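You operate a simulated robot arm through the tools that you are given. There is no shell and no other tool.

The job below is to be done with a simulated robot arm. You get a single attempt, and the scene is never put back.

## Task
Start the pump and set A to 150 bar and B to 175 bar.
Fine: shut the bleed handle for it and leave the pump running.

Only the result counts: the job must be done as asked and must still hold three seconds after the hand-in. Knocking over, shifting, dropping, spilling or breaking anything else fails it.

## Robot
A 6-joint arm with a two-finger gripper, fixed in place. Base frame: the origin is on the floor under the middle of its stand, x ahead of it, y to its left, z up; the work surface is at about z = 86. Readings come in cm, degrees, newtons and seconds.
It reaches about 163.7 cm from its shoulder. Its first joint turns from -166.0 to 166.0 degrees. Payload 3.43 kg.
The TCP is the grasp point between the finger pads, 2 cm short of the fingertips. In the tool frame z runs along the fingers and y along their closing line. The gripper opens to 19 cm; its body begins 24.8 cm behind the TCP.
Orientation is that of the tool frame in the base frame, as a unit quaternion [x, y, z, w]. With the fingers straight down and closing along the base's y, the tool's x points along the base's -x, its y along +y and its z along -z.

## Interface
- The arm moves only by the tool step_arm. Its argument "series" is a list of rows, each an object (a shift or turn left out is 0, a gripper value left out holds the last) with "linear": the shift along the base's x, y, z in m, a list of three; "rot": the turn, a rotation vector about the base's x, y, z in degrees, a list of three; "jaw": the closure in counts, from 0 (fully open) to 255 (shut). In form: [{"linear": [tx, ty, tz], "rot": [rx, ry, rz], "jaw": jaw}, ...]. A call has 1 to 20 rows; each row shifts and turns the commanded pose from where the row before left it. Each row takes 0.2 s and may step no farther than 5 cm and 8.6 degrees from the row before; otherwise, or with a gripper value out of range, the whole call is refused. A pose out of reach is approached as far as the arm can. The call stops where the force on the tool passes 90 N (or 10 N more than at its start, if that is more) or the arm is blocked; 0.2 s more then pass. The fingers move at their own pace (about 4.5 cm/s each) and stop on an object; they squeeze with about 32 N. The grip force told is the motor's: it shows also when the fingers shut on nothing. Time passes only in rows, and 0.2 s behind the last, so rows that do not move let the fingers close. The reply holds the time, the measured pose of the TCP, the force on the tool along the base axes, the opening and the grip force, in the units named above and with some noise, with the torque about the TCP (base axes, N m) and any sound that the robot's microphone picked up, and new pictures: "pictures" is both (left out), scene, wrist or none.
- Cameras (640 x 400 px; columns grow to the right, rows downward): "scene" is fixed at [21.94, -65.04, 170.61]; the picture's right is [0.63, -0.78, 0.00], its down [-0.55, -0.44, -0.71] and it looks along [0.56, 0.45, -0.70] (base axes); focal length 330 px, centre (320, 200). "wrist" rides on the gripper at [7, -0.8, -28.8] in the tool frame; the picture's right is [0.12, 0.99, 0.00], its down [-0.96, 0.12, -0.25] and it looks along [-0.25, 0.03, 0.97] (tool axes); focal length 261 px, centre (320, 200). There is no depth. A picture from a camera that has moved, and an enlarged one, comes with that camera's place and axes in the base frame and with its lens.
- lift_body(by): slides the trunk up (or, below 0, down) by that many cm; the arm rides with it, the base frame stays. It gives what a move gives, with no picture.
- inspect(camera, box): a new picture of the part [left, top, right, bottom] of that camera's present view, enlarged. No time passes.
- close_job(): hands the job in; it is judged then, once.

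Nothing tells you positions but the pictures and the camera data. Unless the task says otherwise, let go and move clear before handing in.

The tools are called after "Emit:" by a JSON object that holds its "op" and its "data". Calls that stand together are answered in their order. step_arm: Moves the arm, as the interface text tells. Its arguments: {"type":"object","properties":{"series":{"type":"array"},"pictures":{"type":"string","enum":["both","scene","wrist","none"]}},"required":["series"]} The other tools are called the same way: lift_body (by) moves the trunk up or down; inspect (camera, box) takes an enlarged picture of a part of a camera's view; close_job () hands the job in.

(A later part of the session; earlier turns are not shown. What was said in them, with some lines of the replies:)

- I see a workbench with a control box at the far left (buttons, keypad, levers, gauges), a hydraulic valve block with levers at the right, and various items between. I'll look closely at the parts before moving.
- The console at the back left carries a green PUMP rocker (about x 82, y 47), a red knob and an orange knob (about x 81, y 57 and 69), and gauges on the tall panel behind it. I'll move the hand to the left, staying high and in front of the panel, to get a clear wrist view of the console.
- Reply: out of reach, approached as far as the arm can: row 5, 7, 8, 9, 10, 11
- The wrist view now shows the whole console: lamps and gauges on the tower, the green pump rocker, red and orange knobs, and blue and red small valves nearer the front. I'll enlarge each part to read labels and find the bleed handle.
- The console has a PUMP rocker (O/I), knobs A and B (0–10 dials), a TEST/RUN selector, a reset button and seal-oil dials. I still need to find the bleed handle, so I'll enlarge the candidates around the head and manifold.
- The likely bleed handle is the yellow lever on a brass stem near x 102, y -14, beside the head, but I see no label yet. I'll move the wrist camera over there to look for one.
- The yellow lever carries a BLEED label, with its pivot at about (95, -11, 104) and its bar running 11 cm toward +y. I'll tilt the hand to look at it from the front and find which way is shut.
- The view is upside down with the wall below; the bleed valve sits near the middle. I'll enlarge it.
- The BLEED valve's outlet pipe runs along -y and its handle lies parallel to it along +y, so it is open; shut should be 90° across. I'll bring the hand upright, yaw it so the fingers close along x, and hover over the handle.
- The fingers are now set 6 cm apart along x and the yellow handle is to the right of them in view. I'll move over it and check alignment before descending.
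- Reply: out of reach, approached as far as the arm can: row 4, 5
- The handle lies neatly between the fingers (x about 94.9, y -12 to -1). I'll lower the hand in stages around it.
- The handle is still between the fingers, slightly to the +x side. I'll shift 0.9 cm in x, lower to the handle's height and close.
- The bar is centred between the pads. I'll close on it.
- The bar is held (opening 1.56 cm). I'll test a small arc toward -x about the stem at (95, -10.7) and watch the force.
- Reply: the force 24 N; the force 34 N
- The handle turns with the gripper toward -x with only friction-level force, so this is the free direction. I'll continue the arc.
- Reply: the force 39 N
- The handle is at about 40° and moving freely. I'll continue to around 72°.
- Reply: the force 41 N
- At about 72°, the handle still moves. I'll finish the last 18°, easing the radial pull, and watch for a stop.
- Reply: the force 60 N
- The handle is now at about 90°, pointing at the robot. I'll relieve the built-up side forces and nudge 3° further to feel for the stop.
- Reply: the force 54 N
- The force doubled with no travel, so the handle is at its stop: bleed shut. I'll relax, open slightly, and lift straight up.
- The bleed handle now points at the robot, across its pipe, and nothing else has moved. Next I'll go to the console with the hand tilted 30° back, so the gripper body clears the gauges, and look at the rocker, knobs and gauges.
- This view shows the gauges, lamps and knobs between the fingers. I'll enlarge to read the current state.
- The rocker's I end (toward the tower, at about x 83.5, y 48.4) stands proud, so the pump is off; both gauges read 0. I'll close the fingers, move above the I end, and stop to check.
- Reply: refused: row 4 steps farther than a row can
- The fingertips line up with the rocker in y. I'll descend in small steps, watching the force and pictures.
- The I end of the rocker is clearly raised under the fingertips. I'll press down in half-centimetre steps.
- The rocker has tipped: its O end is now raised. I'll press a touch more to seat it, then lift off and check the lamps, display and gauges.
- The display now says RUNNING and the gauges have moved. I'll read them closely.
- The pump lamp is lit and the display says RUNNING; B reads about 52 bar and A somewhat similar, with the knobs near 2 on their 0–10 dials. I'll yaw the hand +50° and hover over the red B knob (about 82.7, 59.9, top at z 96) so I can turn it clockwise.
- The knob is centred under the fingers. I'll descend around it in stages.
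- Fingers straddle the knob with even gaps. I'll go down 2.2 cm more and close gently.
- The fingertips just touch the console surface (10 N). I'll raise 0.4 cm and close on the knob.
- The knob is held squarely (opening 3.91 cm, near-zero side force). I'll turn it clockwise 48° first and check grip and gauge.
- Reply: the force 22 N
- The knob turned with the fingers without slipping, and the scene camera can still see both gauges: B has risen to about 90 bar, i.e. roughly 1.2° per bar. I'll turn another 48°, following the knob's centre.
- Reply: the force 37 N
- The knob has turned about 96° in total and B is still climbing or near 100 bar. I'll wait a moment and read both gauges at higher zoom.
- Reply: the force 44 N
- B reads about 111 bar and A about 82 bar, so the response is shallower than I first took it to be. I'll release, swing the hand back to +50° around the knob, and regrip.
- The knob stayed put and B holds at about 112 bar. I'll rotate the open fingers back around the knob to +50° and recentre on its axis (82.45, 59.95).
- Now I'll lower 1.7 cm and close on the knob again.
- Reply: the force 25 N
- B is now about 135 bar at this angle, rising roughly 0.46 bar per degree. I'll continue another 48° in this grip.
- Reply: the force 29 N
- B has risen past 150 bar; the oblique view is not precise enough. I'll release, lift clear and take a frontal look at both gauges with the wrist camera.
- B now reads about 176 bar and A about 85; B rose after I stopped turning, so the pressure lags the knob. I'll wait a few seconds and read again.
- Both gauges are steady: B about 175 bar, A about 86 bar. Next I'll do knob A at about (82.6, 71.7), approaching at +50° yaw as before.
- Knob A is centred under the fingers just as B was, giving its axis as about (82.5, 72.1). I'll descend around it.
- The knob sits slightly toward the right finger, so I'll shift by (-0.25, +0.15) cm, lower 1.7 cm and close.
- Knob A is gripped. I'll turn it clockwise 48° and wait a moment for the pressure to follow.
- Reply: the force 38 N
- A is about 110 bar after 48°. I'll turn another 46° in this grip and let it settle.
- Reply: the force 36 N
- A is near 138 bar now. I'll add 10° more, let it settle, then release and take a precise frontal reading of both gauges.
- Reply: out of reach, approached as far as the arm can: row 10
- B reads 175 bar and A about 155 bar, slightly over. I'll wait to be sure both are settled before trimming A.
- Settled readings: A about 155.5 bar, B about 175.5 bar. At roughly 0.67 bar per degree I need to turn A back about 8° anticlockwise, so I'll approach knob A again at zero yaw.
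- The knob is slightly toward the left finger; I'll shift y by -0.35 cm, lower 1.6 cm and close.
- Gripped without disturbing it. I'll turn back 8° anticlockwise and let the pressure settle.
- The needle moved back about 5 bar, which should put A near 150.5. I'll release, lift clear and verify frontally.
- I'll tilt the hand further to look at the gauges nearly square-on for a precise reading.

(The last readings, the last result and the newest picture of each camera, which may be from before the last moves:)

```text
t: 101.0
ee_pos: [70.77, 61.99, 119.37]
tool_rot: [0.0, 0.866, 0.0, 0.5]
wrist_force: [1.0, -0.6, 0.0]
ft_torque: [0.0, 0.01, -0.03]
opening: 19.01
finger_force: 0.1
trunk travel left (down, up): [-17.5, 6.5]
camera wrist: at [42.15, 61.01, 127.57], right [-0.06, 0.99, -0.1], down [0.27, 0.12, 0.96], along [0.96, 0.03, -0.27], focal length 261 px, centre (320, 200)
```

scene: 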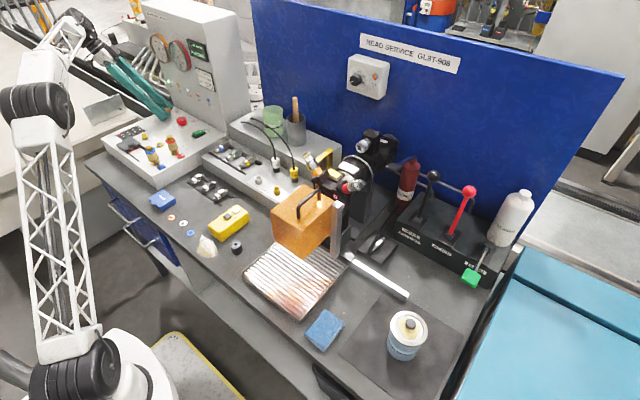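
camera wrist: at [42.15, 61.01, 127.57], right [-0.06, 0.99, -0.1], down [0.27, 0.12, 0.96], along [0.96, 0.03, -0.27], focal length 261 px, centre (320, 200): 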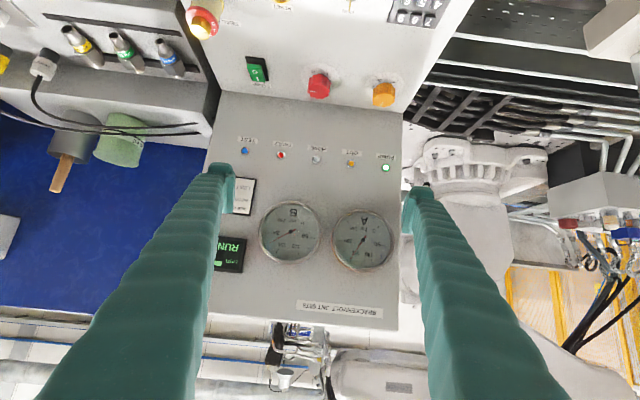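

Emit:
{"op": "inspect", "data": {"camera": "wrist", "box": [330, 205, 400, 275]}}

Emit:
{"op": "inspect", "data": {"camera": "wrist", "box": [255, 197, 325, 267]}}

Emit:
{"op": "inspect", "data": {"camera": "wrist", "box": [205, 130, 405, 280]}}

```text
5.71 times, centred on (365, 240) of wrist
camera zoom: at [42.15, 61.01, 127.57], right [-0.06, 0.99, -0.1], down [0.27, 0.12, 0.96], along [0.96, 0.03, -0.27], focal length 1489 px, centre (63, -29)
```

zoom: 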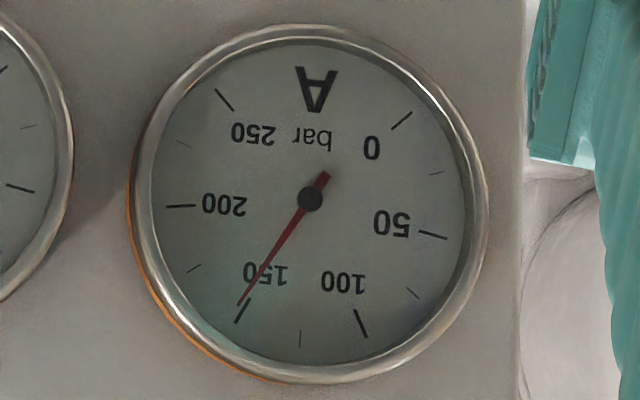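

```text
5.71 times, centred on (290, 232) of wrist
camera zoom: at [42.15, 61.01, 127.57], right [-0.06, 0.99, -0.1], down [0.27, 0.12, 0.96], along [0.96, 0.03, -0.27], focal length 1489 px, centre (491, 17)
```

zoom: 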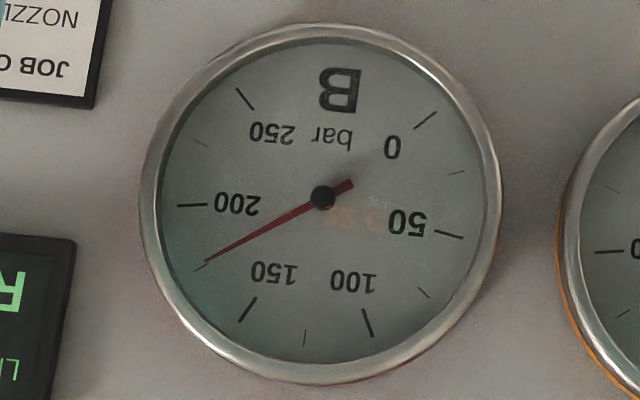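

```text
2.67 times, centred on (305, 205) of wrist
camera zoom: at [42.15, 61.01, 127.57], right [-0.06, 0.99, -0.1], down [0.27, 0.12, 0.96], along [0.96, 0.03, -0.27], focal length 695 px, centre (360, 187)
```

zoom: 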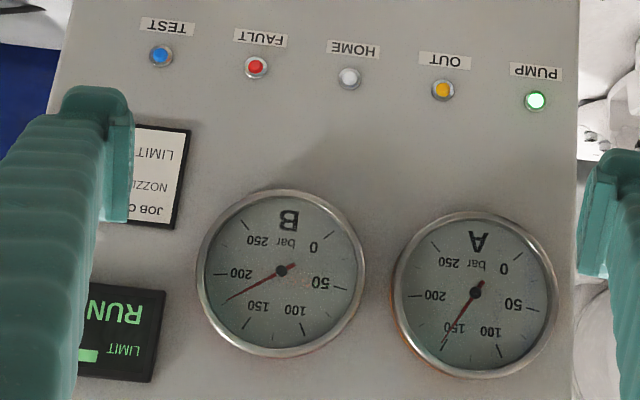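

B is about 175.5 and A about 152. I'll zoom in further on A to decide on a final trim.

Emit:
{"op": "inspect", "data": {"camera": "wrist", "box": [345, 225, 377, 257]}}

Emit:
{"op": "inspect", "data": {"camera": "wrist", "box": [265, 222, 297, 254]}}

Emit:
{"op": "inspect", "data": {"camera": "wrist", "box": [340, 212, 390, 268]}}

```text
12.50 times, centred on (361, 241) of wrist
camera zoom: at [42.15, 61.01, 127.57], right [-0.06, 0.99, -0.1], down [0.27, 0.12, 0.96], along [0.96, 0.03, -0.27], focal length 3258 px, centre (-192, -312)
```

zoom: 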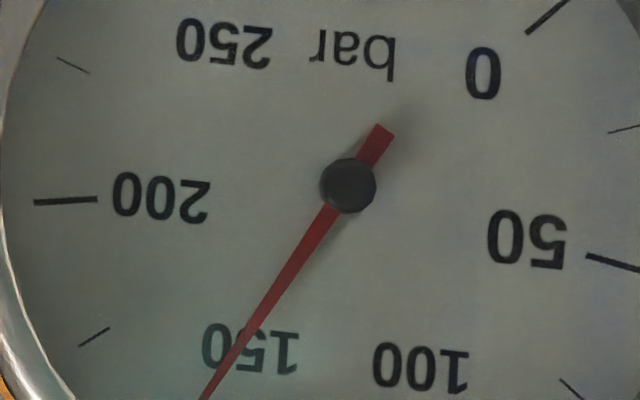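

```text
12.50 times, centred on (281, 238) of wrist
camera zoom: at [42.15, 61.01, 127.57], right [-0.06, 0.99, -0.1], down [0.27, 0.12, 0.96], along [0.96, 0.03, -0.27], focal length 3258 px, centre (808, -275)
```

zoom: 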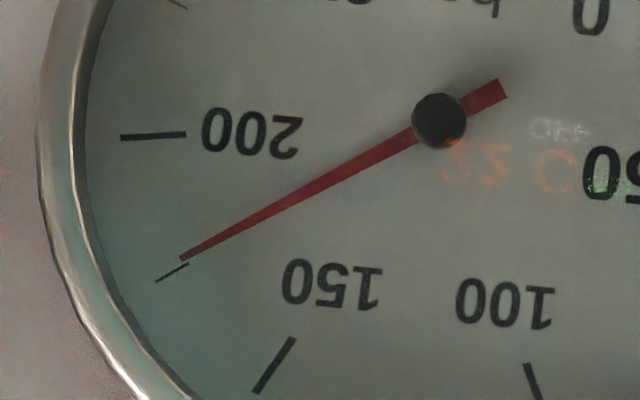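

```text
7.14 times, centred on (365, 240) of wrist
camera zoom: at [42.15, 61.01, 127.57], right [-0.06, 0.99, -0.1], down [0.27, 0.12, 0.96], along [0.96, 0.03, -0.27], focal length 1862 px, centre (-1, -86)
```

zoom: 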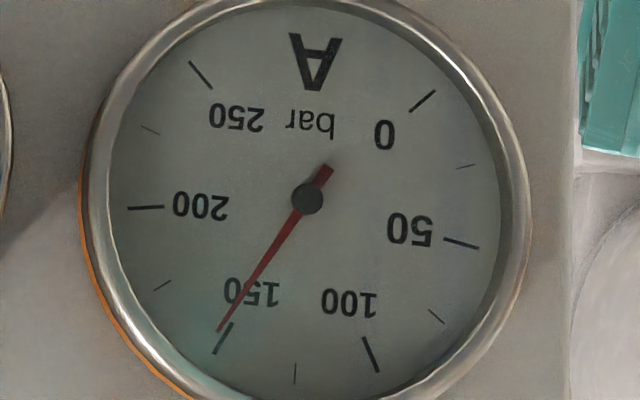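

Precise reading: A about 152.4, B about 175.6. I'll trim A by about 2.4 bar: back to 30° tilt, regrip at zero yaw, and turn a few degrees anticlockwise while watching the needle.

Emit:
{"op": "step_arm", "data": {"series": [{"linear": [-0.008, 0.005, -0.006], "rot": [0, 7.5, 0], "jaw": 160}, {"linear": [-0.008, 0.005, -0.006], "rot": [0, 7.5, 0]}, {"linear": [-0.008, 0.005, -0.006], "rot": [0, 7.5, 0]}, {"linear": [-0.008, 0.005, -0.006], "rot": [0, 7.5, 0]}, {"linear": [0.03, 0.02, -0.02]}, {"linear": [0.03, 0.02, -0.02]}, {"linear": [0.03, 0.02, -0.02]}, {"linear": [0.03, 0.02, -0.01]}, {"linear": [0.028, 0.001, -0.02]}, {"linear": [0, 0, -0.03]}, {"linear": [0, 0, -0.03]}, {"linear": [0, 0, -0.03]}, {"linear": [0, 0, -0.013]}, {"linear": [0, 0, 0]}], "pictures": "wrist"}}

Emit:
{"op": "inspect", "data": {"camera": "wrist", "box": [260, 140, 380, 220]}}

```text
t: 104.0
ee_pos: [82.49, 72.2, 97.6]
tool_rot: [0.0, 0.966, -0.001, 0.258]
wrist_force: [0.3, -0.5, 0.3]
ft_torque: [0.04, -0.01, 0.02]
opening: 7.1
finger_force: 0.0
trunk travel left (down, up): [-17.5, 6.5]
camera wrist: at [61.85, 71.3, 119.0], right [-0.1, 0.99, -0.06], down [0.71, 0.12, 0.7], along [0.7, 0.03, -0.72], focal length 261 px, centre (320, 200)
```

wrist: 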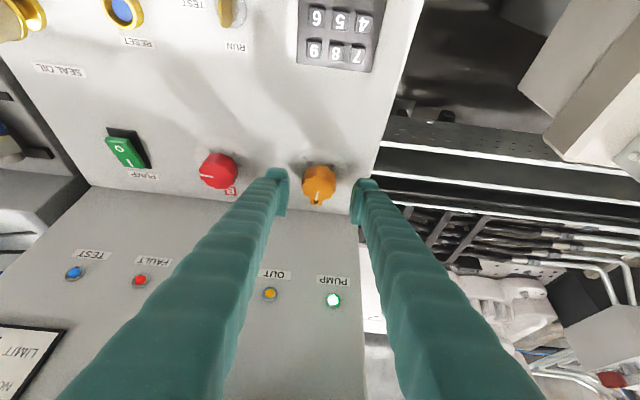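

```text
5.00 times, centred on (320, 180) of wrist
camera zoom: at [61.85, 71.3, 119.0], right [-0.1, 0.99, -0.06], down [0.71, 0.12, 0.7], along [0.7, 0.03, -0.72], focal length 1303 px, centre (320, 300)
```

zoom: 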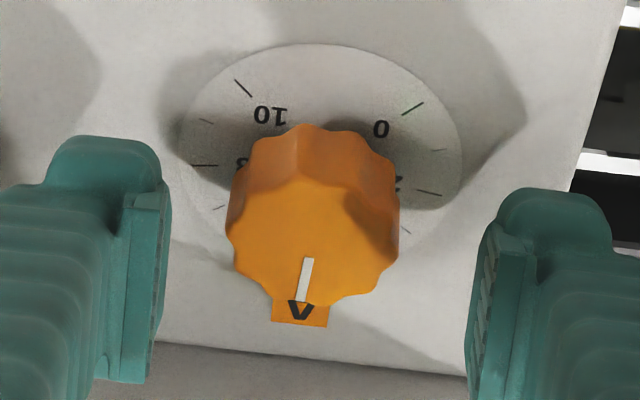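

The knob is nearly centred; I'll shift y -0.2 cm, lower, and close.

Emit:
{"op": "step_arm", "data": {"series": [{"linear": [0, -0.002, -0.009]}, {"linear": [0, 0, -0.008]}, {"linear": [0, 0, 0]}, {"jaw": 255}, {"jaw": 255}, {"jaw": 255}, {"jaw": 255}, {"jaw": 255}], "pictures": "none"}}

Emit:
{"op": "inspect", "data": {"camera": "wrist", "box": [260, 140, 380, 220]}}

Emit:
{"op": "inspect", "data": {"camera": "scene", "box": [152, 34, 170, 56]}}

```text
t: 105.8
ee_pos: [82.36, 72.0, 95.95]
tool_rot: [0.0, 0.966, 0.0, 0.259]
wrist_force: [-0.3, -4.2, -1.5]
ft_torque: [-0.07, 0.01, -0.03]
opening: 3.92
finger_force: 45.4
trunk travel left (down, up): [-17.5, 6.5]
```

```text
5.00 times, centred on (320, 180) of wrist
camera zoom: at [61.79, 71.03, 117.25], right [-0.1, 0.99, -0.06], down [0.71, 0.12, 0.7], along [0.7, 0.03, -0.72], focal length 1303 px, centre (320, 300)
```

zoom: 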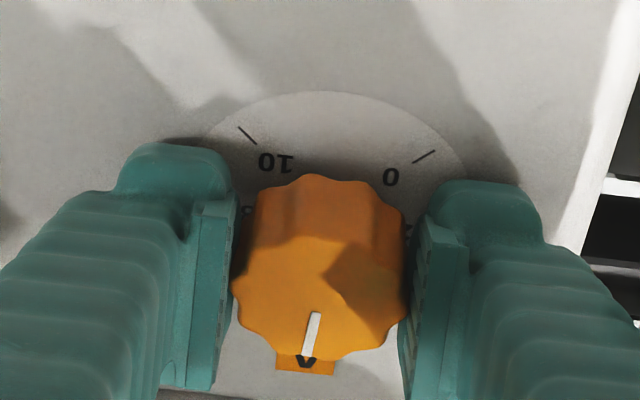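

```text
16.00 times, centred on (161, 45) of scene
camera zoom: at [21.94, -65.04, 170.61], right [0.63, -0.78, 0.0], down [-0.55, -0.44, -0.71], along [0.56, 0.45, -0.7], focal length 5284 px, centre (2864, 2680)
```

zoom: 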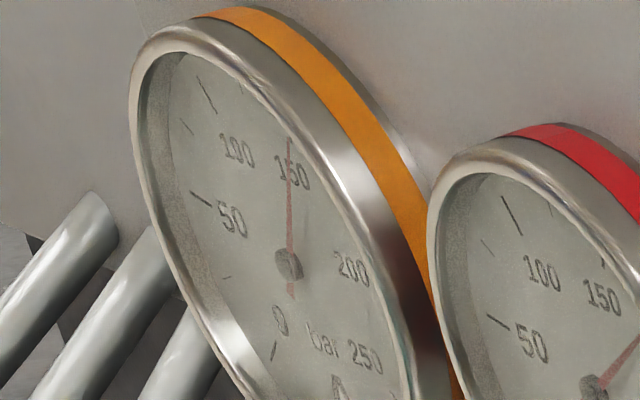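

Emit:
{"op": "step_arm", "data": {"series": [{"rot": [0, 0, 3.5]}, {"rot": [0, 0, 3.5]}, {"linear": [0, 0, 0]}, {"linear": [0, 0, 0]}, {"linear": [0, 0, 0]}, {"linear": [0, 0, 0]}, {"linear": [0, 0, 0]}, {"linear": [0, 0, 0]}, {"linear": [0, 0, 0]}, {"linear": [0, 0, 0]}, {"linear": [0, 0, 0]}, {"linear": [0, 0, 0]}, {"linear": [0, 0, 0]}, {"linear": [0, 0, 0]}, {"linear": [0, 0, 0]}, {"linear": [0, 0, 0]}, {"linear": [0, 0, 0]}], "pictures": "none"}}

Emit:
{"op": "inspect", "data": {"camera": "wrist", "box": [260, 140, 380, 220]}}

Emit:
{"op": "inspect", "data": {"camera": "scene", "box": [152, 34, 170, 56]}}

```text
t: 109.4
ee_pos: [82.28, 71.91, 95.95]
tool_rot: [-0.059, 0.964, 0.016, 0.259]
wrist_force: [4.2, -12.4, -0.9]
ft_torque: [-0.17, -0.03, -0.04]
opening: 3.92
finger_force: 45.0
trunk travel left (down, up): [-17.5, 6.5]
```

```text
5.00 times, centred on (320, 180) of wrist
camera zoom: at [62.04, 68.51, 117.26], right [-0.22, 0.97, -0.06], down [0.69, 0.2, 0.7], along [0.69, 0.11, -0.72], focal length 1303 px, centre (320, 300)
```

zoom: 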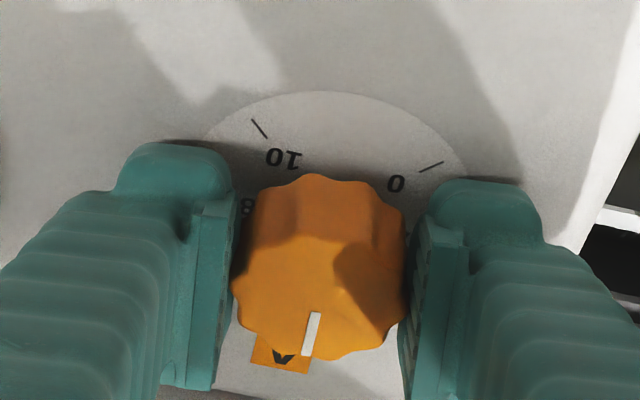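

```text
16.00 times, centred on (161, 45) of scene
camera zoom: at [21.94, -65.04, 170.61], right [0.63, -0.78, 0.0], down [-0.55, -0.44, -0.71], along [0.56, 0.45, -0.7], focal length 5284 px, centre (2864, 2680)
```

zoom: 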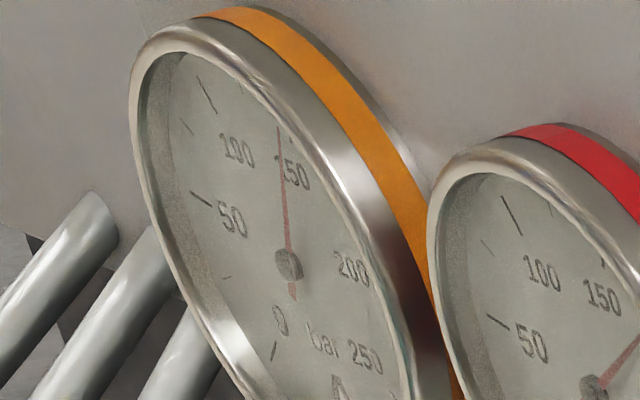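

That moved slightly more than wanted (about 147.5–149). I'll nudge clockwise 3.5° and check.

Emit:
{"op": "step_arm", "data": {"series": [{"rot": [0, 0, -3.5]}, {"linear": [0, 0, 0]}, {"linear": [0, 0, 0]}, {"linear": [0, 0, 0]}, {"linear": [0, 0, 0]}, {"linear": [0, 0, 0]}, {"linear": [0, 0, 0]}, {"linear": [0, 0, 0]}, {"linear": [0, 0, 0]}, {"linear": [0, 0, 0]}, {"linear": [0, 0, 0]}, {"linear": [0, 0, 0]}, {"linear": [0, 0, 0]}, {"linear": [0, 0, 0]}, {"linear": [0, 0, 0]}, {"linear": [0, 0, 0]}], "pictures": "none"}}

Emit:
{"op": "inspect", "data": {"camera": "scene", "box": [152, 34, 170, 56]}}

Emit:
{"op": "inspect", "data": {"camera": "wrist", "box": [260, 140, 380, 220]}}

```text
t: 112.8
ee_pos: [82.36, 71.99, 95.91]
tool_rot: [-0.029, 0.966, 0.007, 0.258]
wrist_force: [1.4, 7.2, -3.4]
ft_torque: [-0.05, 0.0, 0.01]
opening: 3.88
finger_force: 44.9
trunk travel left (down, up): [-17.5, 6.5]
```

```text
16.00 times, centred on (161, 45) of scene
camera zoom: at [21.94, -65.04, 170.61], right [0.63, -0.78, 0.0], down [-0.55, -0.44, -0.71], along [0.56, 0.45, -0.7], focal length 5284 px, centre (2864, 2680)
```

zoom: 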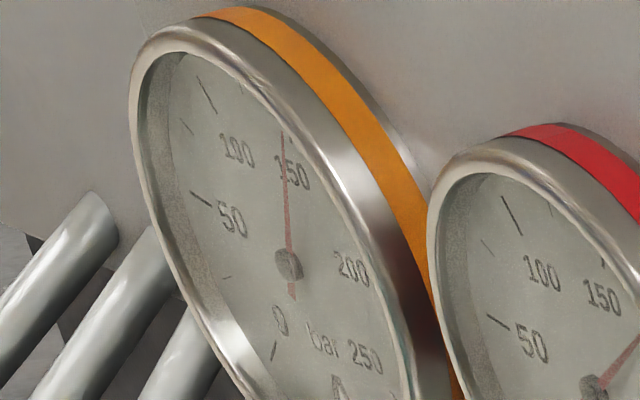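

```text
5.00 times, centred on (320, 180) of wrist
camera zoom: at [61.87, 69.75, 117.26], right [-0.16, 0.98, -0.06], down [0.7, 0.16, 0.7], along [0.69, 0.07, -0.72], focal length 1303 px, centre (320, 300)
```

zoom: 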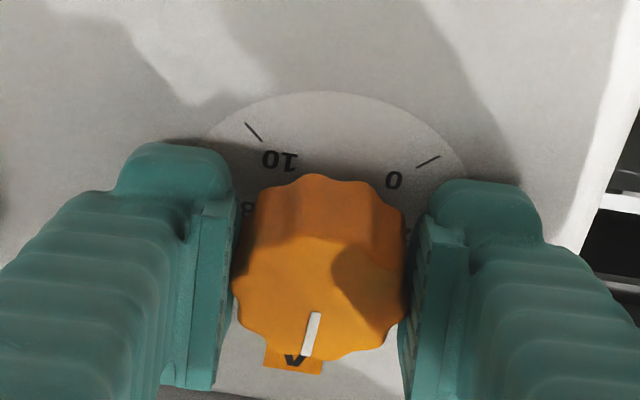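

The needle is now right about where 150 should fall. I'll release, back off and verify with the square-on view.

Emit:
{"op": "step_arm", "data": {"series": [{"jaw": 160}, {"jaw": 160}, {"jaw": 160}, {"jaw": 160}, {"linear": [0, 0, 0.02]}, {"linear": [0, 0, 0.03]}, {"linear": [-0.01, -0.01, 0.03], "rot": [0, 0, -3.5]}, {"linear": [-0.03, -0.02, 0.03], "jaw": 0}, {"linear": [-0.03, -0.02, 0.03]}, {"linear": [-0.03, -0.02, 0.03]}, {"linear": [-0.01, -0.02, 0.03], "rot": [0, -7.5, 0]}, {"linear": [0, -0.01, 0.015], "rot": [0, -7.5, 0]}, {"linear": [0, 0, 0.01], "rot": [0, -7.5, 0]}, {"linear": [0, 0, 0.01], "rot": [0, -7.5, 0]}, {"linear": [0, 0, 0]}, {"linear": [0, 0, 0]}, {"linear": [0, 0, 0]}, {"linear": [0, 0, 0]}], "pictures": "wrist"}}

```text
t: 116.6
ee_pos: [71.35, 62.04, 119.34]
tool_rot: [0.0, 0.866, 0.0, 0.5]
wrist_force: [0.1, -0.5, 0.4]
ft_torque: [0.01, 0.01, -0.04]
opening: 19.01
finger_force: 0.1
trunk travel left (down, up): [-17.5, 6.5]
camera wrist: at [42.81, 61.06, 127.62], right [-0.06, 0.99, -0.1], down [0.27, 0.12, 0.96], along [0.96, 0.03, -0.27], focal length 261 px, centre (320, 200)
```

wrist: 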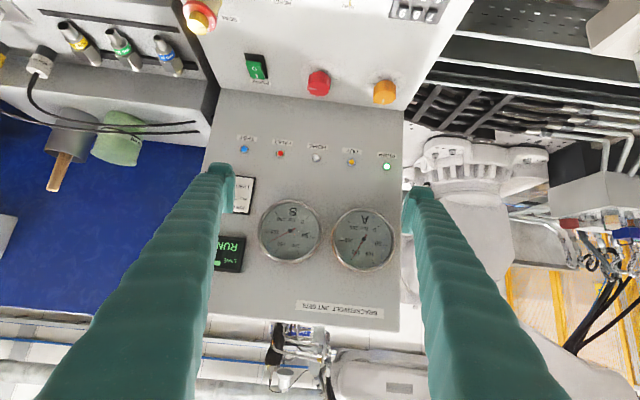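

Emit:
{"op": "inspect", "data": {"camera": "wrist", "box": [338, 212, 388, 268]}}

Emit:
{"op": "inspect", "data": {"camera": "wrist", "box": [265, 204, 315, 260]}}

Emit:
{"op": "inspect", "data": {"camera": "scene", "box": [140, 20, 240, 100]}}

```text
7.14 times, centred on (363, 240) of wrist
camera zoom: at [42.81, 61.06, 127.62], right [-0.06, 0.99, -0.1], down [0.27, 0.12, 0.96], along [0.96, 0.03, -0.27], focal length 1862 px, centre (13, -86)
```

zoom: 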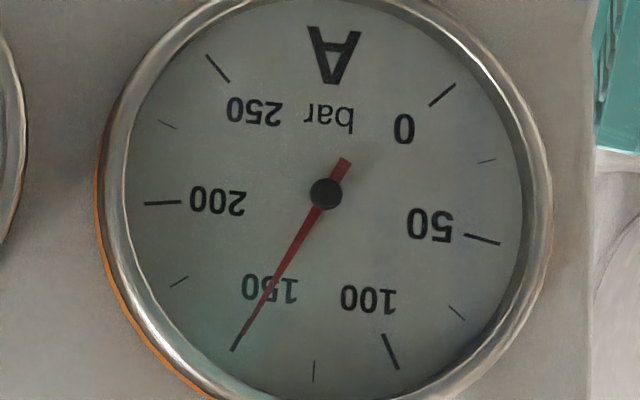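

```text
7.14 times, centred on (290, 232) of wrist
camera zoom: at [42.81, 61.06, 127.62], right [-0.06, 0.99, -0.1], down [0.27, 0.12, 0.96], along [0.96, 0.03, -0.27], focal length 1862 px, centre (534, -29)
```

zoom: 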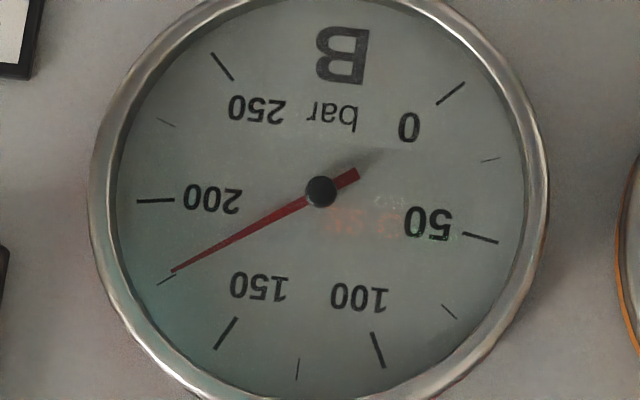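

```text
5.00 times, centred on (190, 60) of scene
camera zoom: at [21.94, -65.04, 170.61], right [0.63, -0.78, 0.0], down [-0.55, -0.44, -0.71], along [0.56, 0.45, -0.7], focal length 1651 px, centre (970, 900)
```

zoom: 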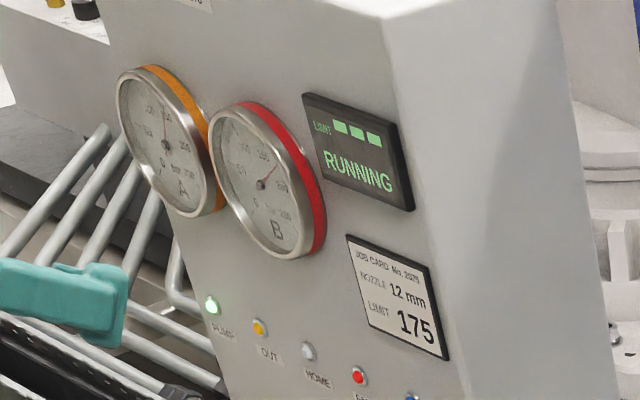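

A's needle sits on the 150 mark and B reads 175.5, with the display RUNNING, the pump lamp lit and no fault. I'll back the hand well clear and make a final check of the scene, including the bleed handle.

Emit:
{"op": "step_arm", "data": {"series": [{"linear": [-0.04, -0.02, 0.01], "rot": [0, 7.5, 0]}, {"linear": [-0.04, -0.03, 0.01], "rot": [0, 7.5, 0]}, {"linear": [0, -0.04, 0.01], "rot": [0, 7.5, 0]}, {"linear": [0, -0.045, 0.01], "rot": [0, 7.5, 0]}, {"linear": [0, -0.045, 0.01]}, {"linear": [0, -0.045, 0.01]}, {"linear": [0, -0.045, 0]}, {"linear": [0, -0.045, 0]}, {"linear": [0, -0.045, 0]}, {"linear": [0, 0, 0]}, {"linear": [0, 0, 0]}], "pictures": "both"}}

Emit:
{"op": "inspect", "data": {"camera": "scene", "box": [270, 120, 400, 210]}}

Emit:
{"op": "inspect", "data": {"camera": "scene", "box": [145, 30, 205, 75]}}

Emit:
{"op": "inspect", "data": {"camera": "scene", "box": [80, 80, 240, 180]}}

```text
refused: row 2 steps farther than a row can; nothing moved
```

```text
4.44 times, centred on (335, 165) of scene
camera zoom: at [21.94, -65.04, 170.61], right [0.63, -0.78, 0.0], down [-0.55, -0.44, -0.71], along [0.56, 0.45, -0.7], focal length 1468 px, centre (253, 356)
```

zoom: 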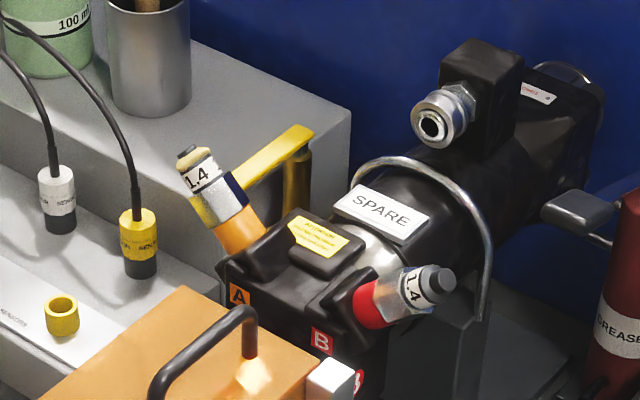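

```text
8.89 times, centred on (175, 52) of scene
camera zoom: at [21.94, -65.04, 170.61], right [0.63, -0.78, 0.0], down [-0.55, -0.44, -0.71], along [0.56, 0.45, -0.7], focal length 2935 px, centre (1609, 1511)
```

zoom: 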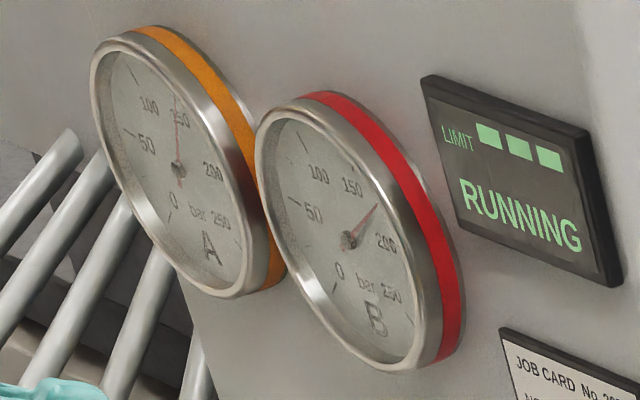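

```text
4.00 times, centred on (160, 130) of scene
camera zoom: at [21.94, -65.04, 170.61], right [0.63, -0.78, 0.0], down [-0.55, -0.44, -0.71], along [0.56, 0.45, -0.7], focal length 1321 px, centre (960, 480)
```

zoom: 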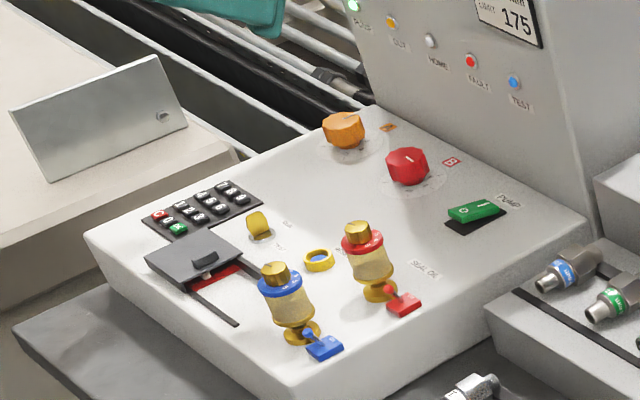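

The last retreat was refused for step size, so nothing moved; the inspections show the bleed handle still across its pipe, the pump running, and everything else in place. I'll retreat again with smaller steps.

Emit:
{"op": "step_arm", "data": {"series": [{"linear": [-0.035, -0.02, 0.01], "rot": [0, 7.5, 0]}, {"linear": [-0.035, -0.02, 0.01], "rot": [0, 7.5, 0]}, {"linear": [-0.02, -0.03, 0.01], "rot": [0, 7.5, 0]}, {"linear": [0, -0.04, 0.01], "rot": [0, 7.5, 0]}, {"linear": [0, -0.04, 0.01]}, {"linear": [0, -0.04, 0.01]}, {"linear": [0, -0.04, 0]}, {"linear": [0, -0.04, 0]}, {"linear": [0, 0, 0]}, {"linear": [0, 0, 0]}, {"linear": [0, 0, 0]}, {"linear": [0, 0, 0]}], "pictures": "both"}}

Emit:
{"op": "inspect", "data": {"camera": "scene", "box": [145, 30, 205, 75]}}

```text
t: 119.2
ee_pos: [62.32, 35.01, 124.88]
tool_rot: [0.001, 0.966, 0.0, 0.259]
wrist_force: [0.5, 0.1, -0.2]
ft_torque: [-0.01, 0.01, 0.01]
opening: 19.01
finger_force: 0.0
trunk travel left (down, up): [-17.5, 6.5]
camera wrist: at [41.74, 34.08, 146.35], right [-0.1, 0.99, -0.06], down [0.71, 0.12, 0.7], along [0.7, 0.03, -0.72], focal length 261 px, centre (320, 200)
```

scene: 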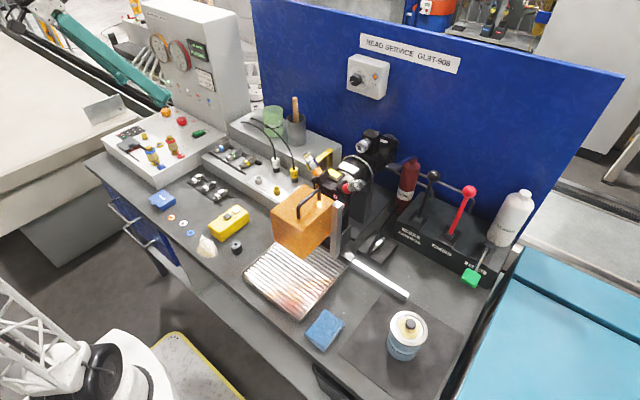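
wrist: 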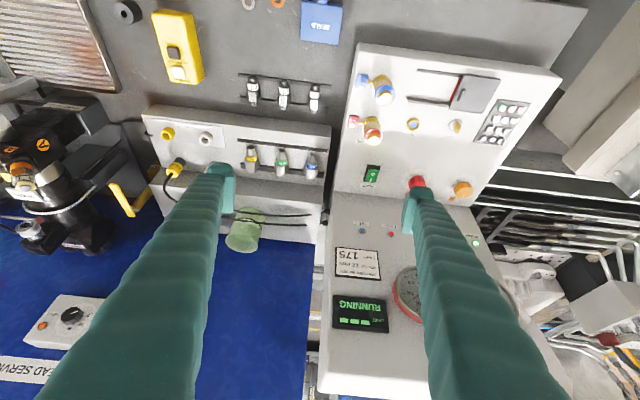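

```text
8.89 times, centred on (175, 52) of scene
camera zoom: at [21.94, -65.04, 170.61], right [0.63, -0.78, 0.0], down [-0.55, -0.44, -0.71], along [0.56, 0.45, -0.7], focal length 2935 px, centre (1609, 1511)
```

zoom: 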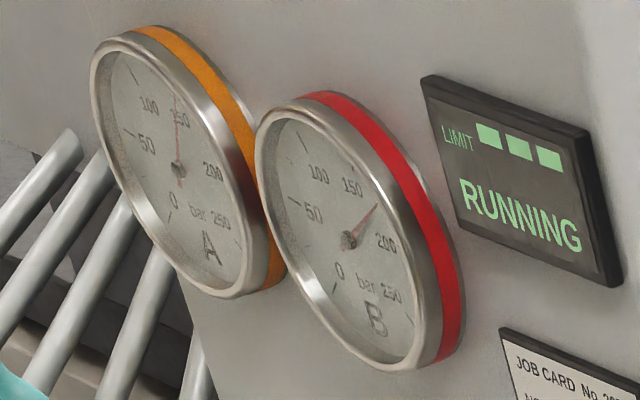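

The hand is clear, the pump is running with no fault, and both gauges are steady with A at 150 and B at about 175. The bleed handle is shut and nothing else has moved, so I'm handing in the job.

Emit:
{"op": "close_job", "data": {}}

```text
The job is handed in.
```

The pump is running with A at 150 bar and B at about 175.5 bar, and I've handed the job in. I read both gauges square-on just before the end, and the needles were still steady after I backed the arm away.

- **Bleed handle:** It is shut. I turned it 90° to its stop, so it now lies across its pipe.
- **Pump:** The switch is on, the PUMP lamp is lit, the display says RUNNING and the FAULT lamp isn't lit.
- **Limit display:** It showed three solid blocks instead of a number throughout. The job card on the panel says LIMIT 175. I entered no limit, since you didn't ask for one.

The gripper is open and clear of the bench, and I saw nothing else moved or knocked over.
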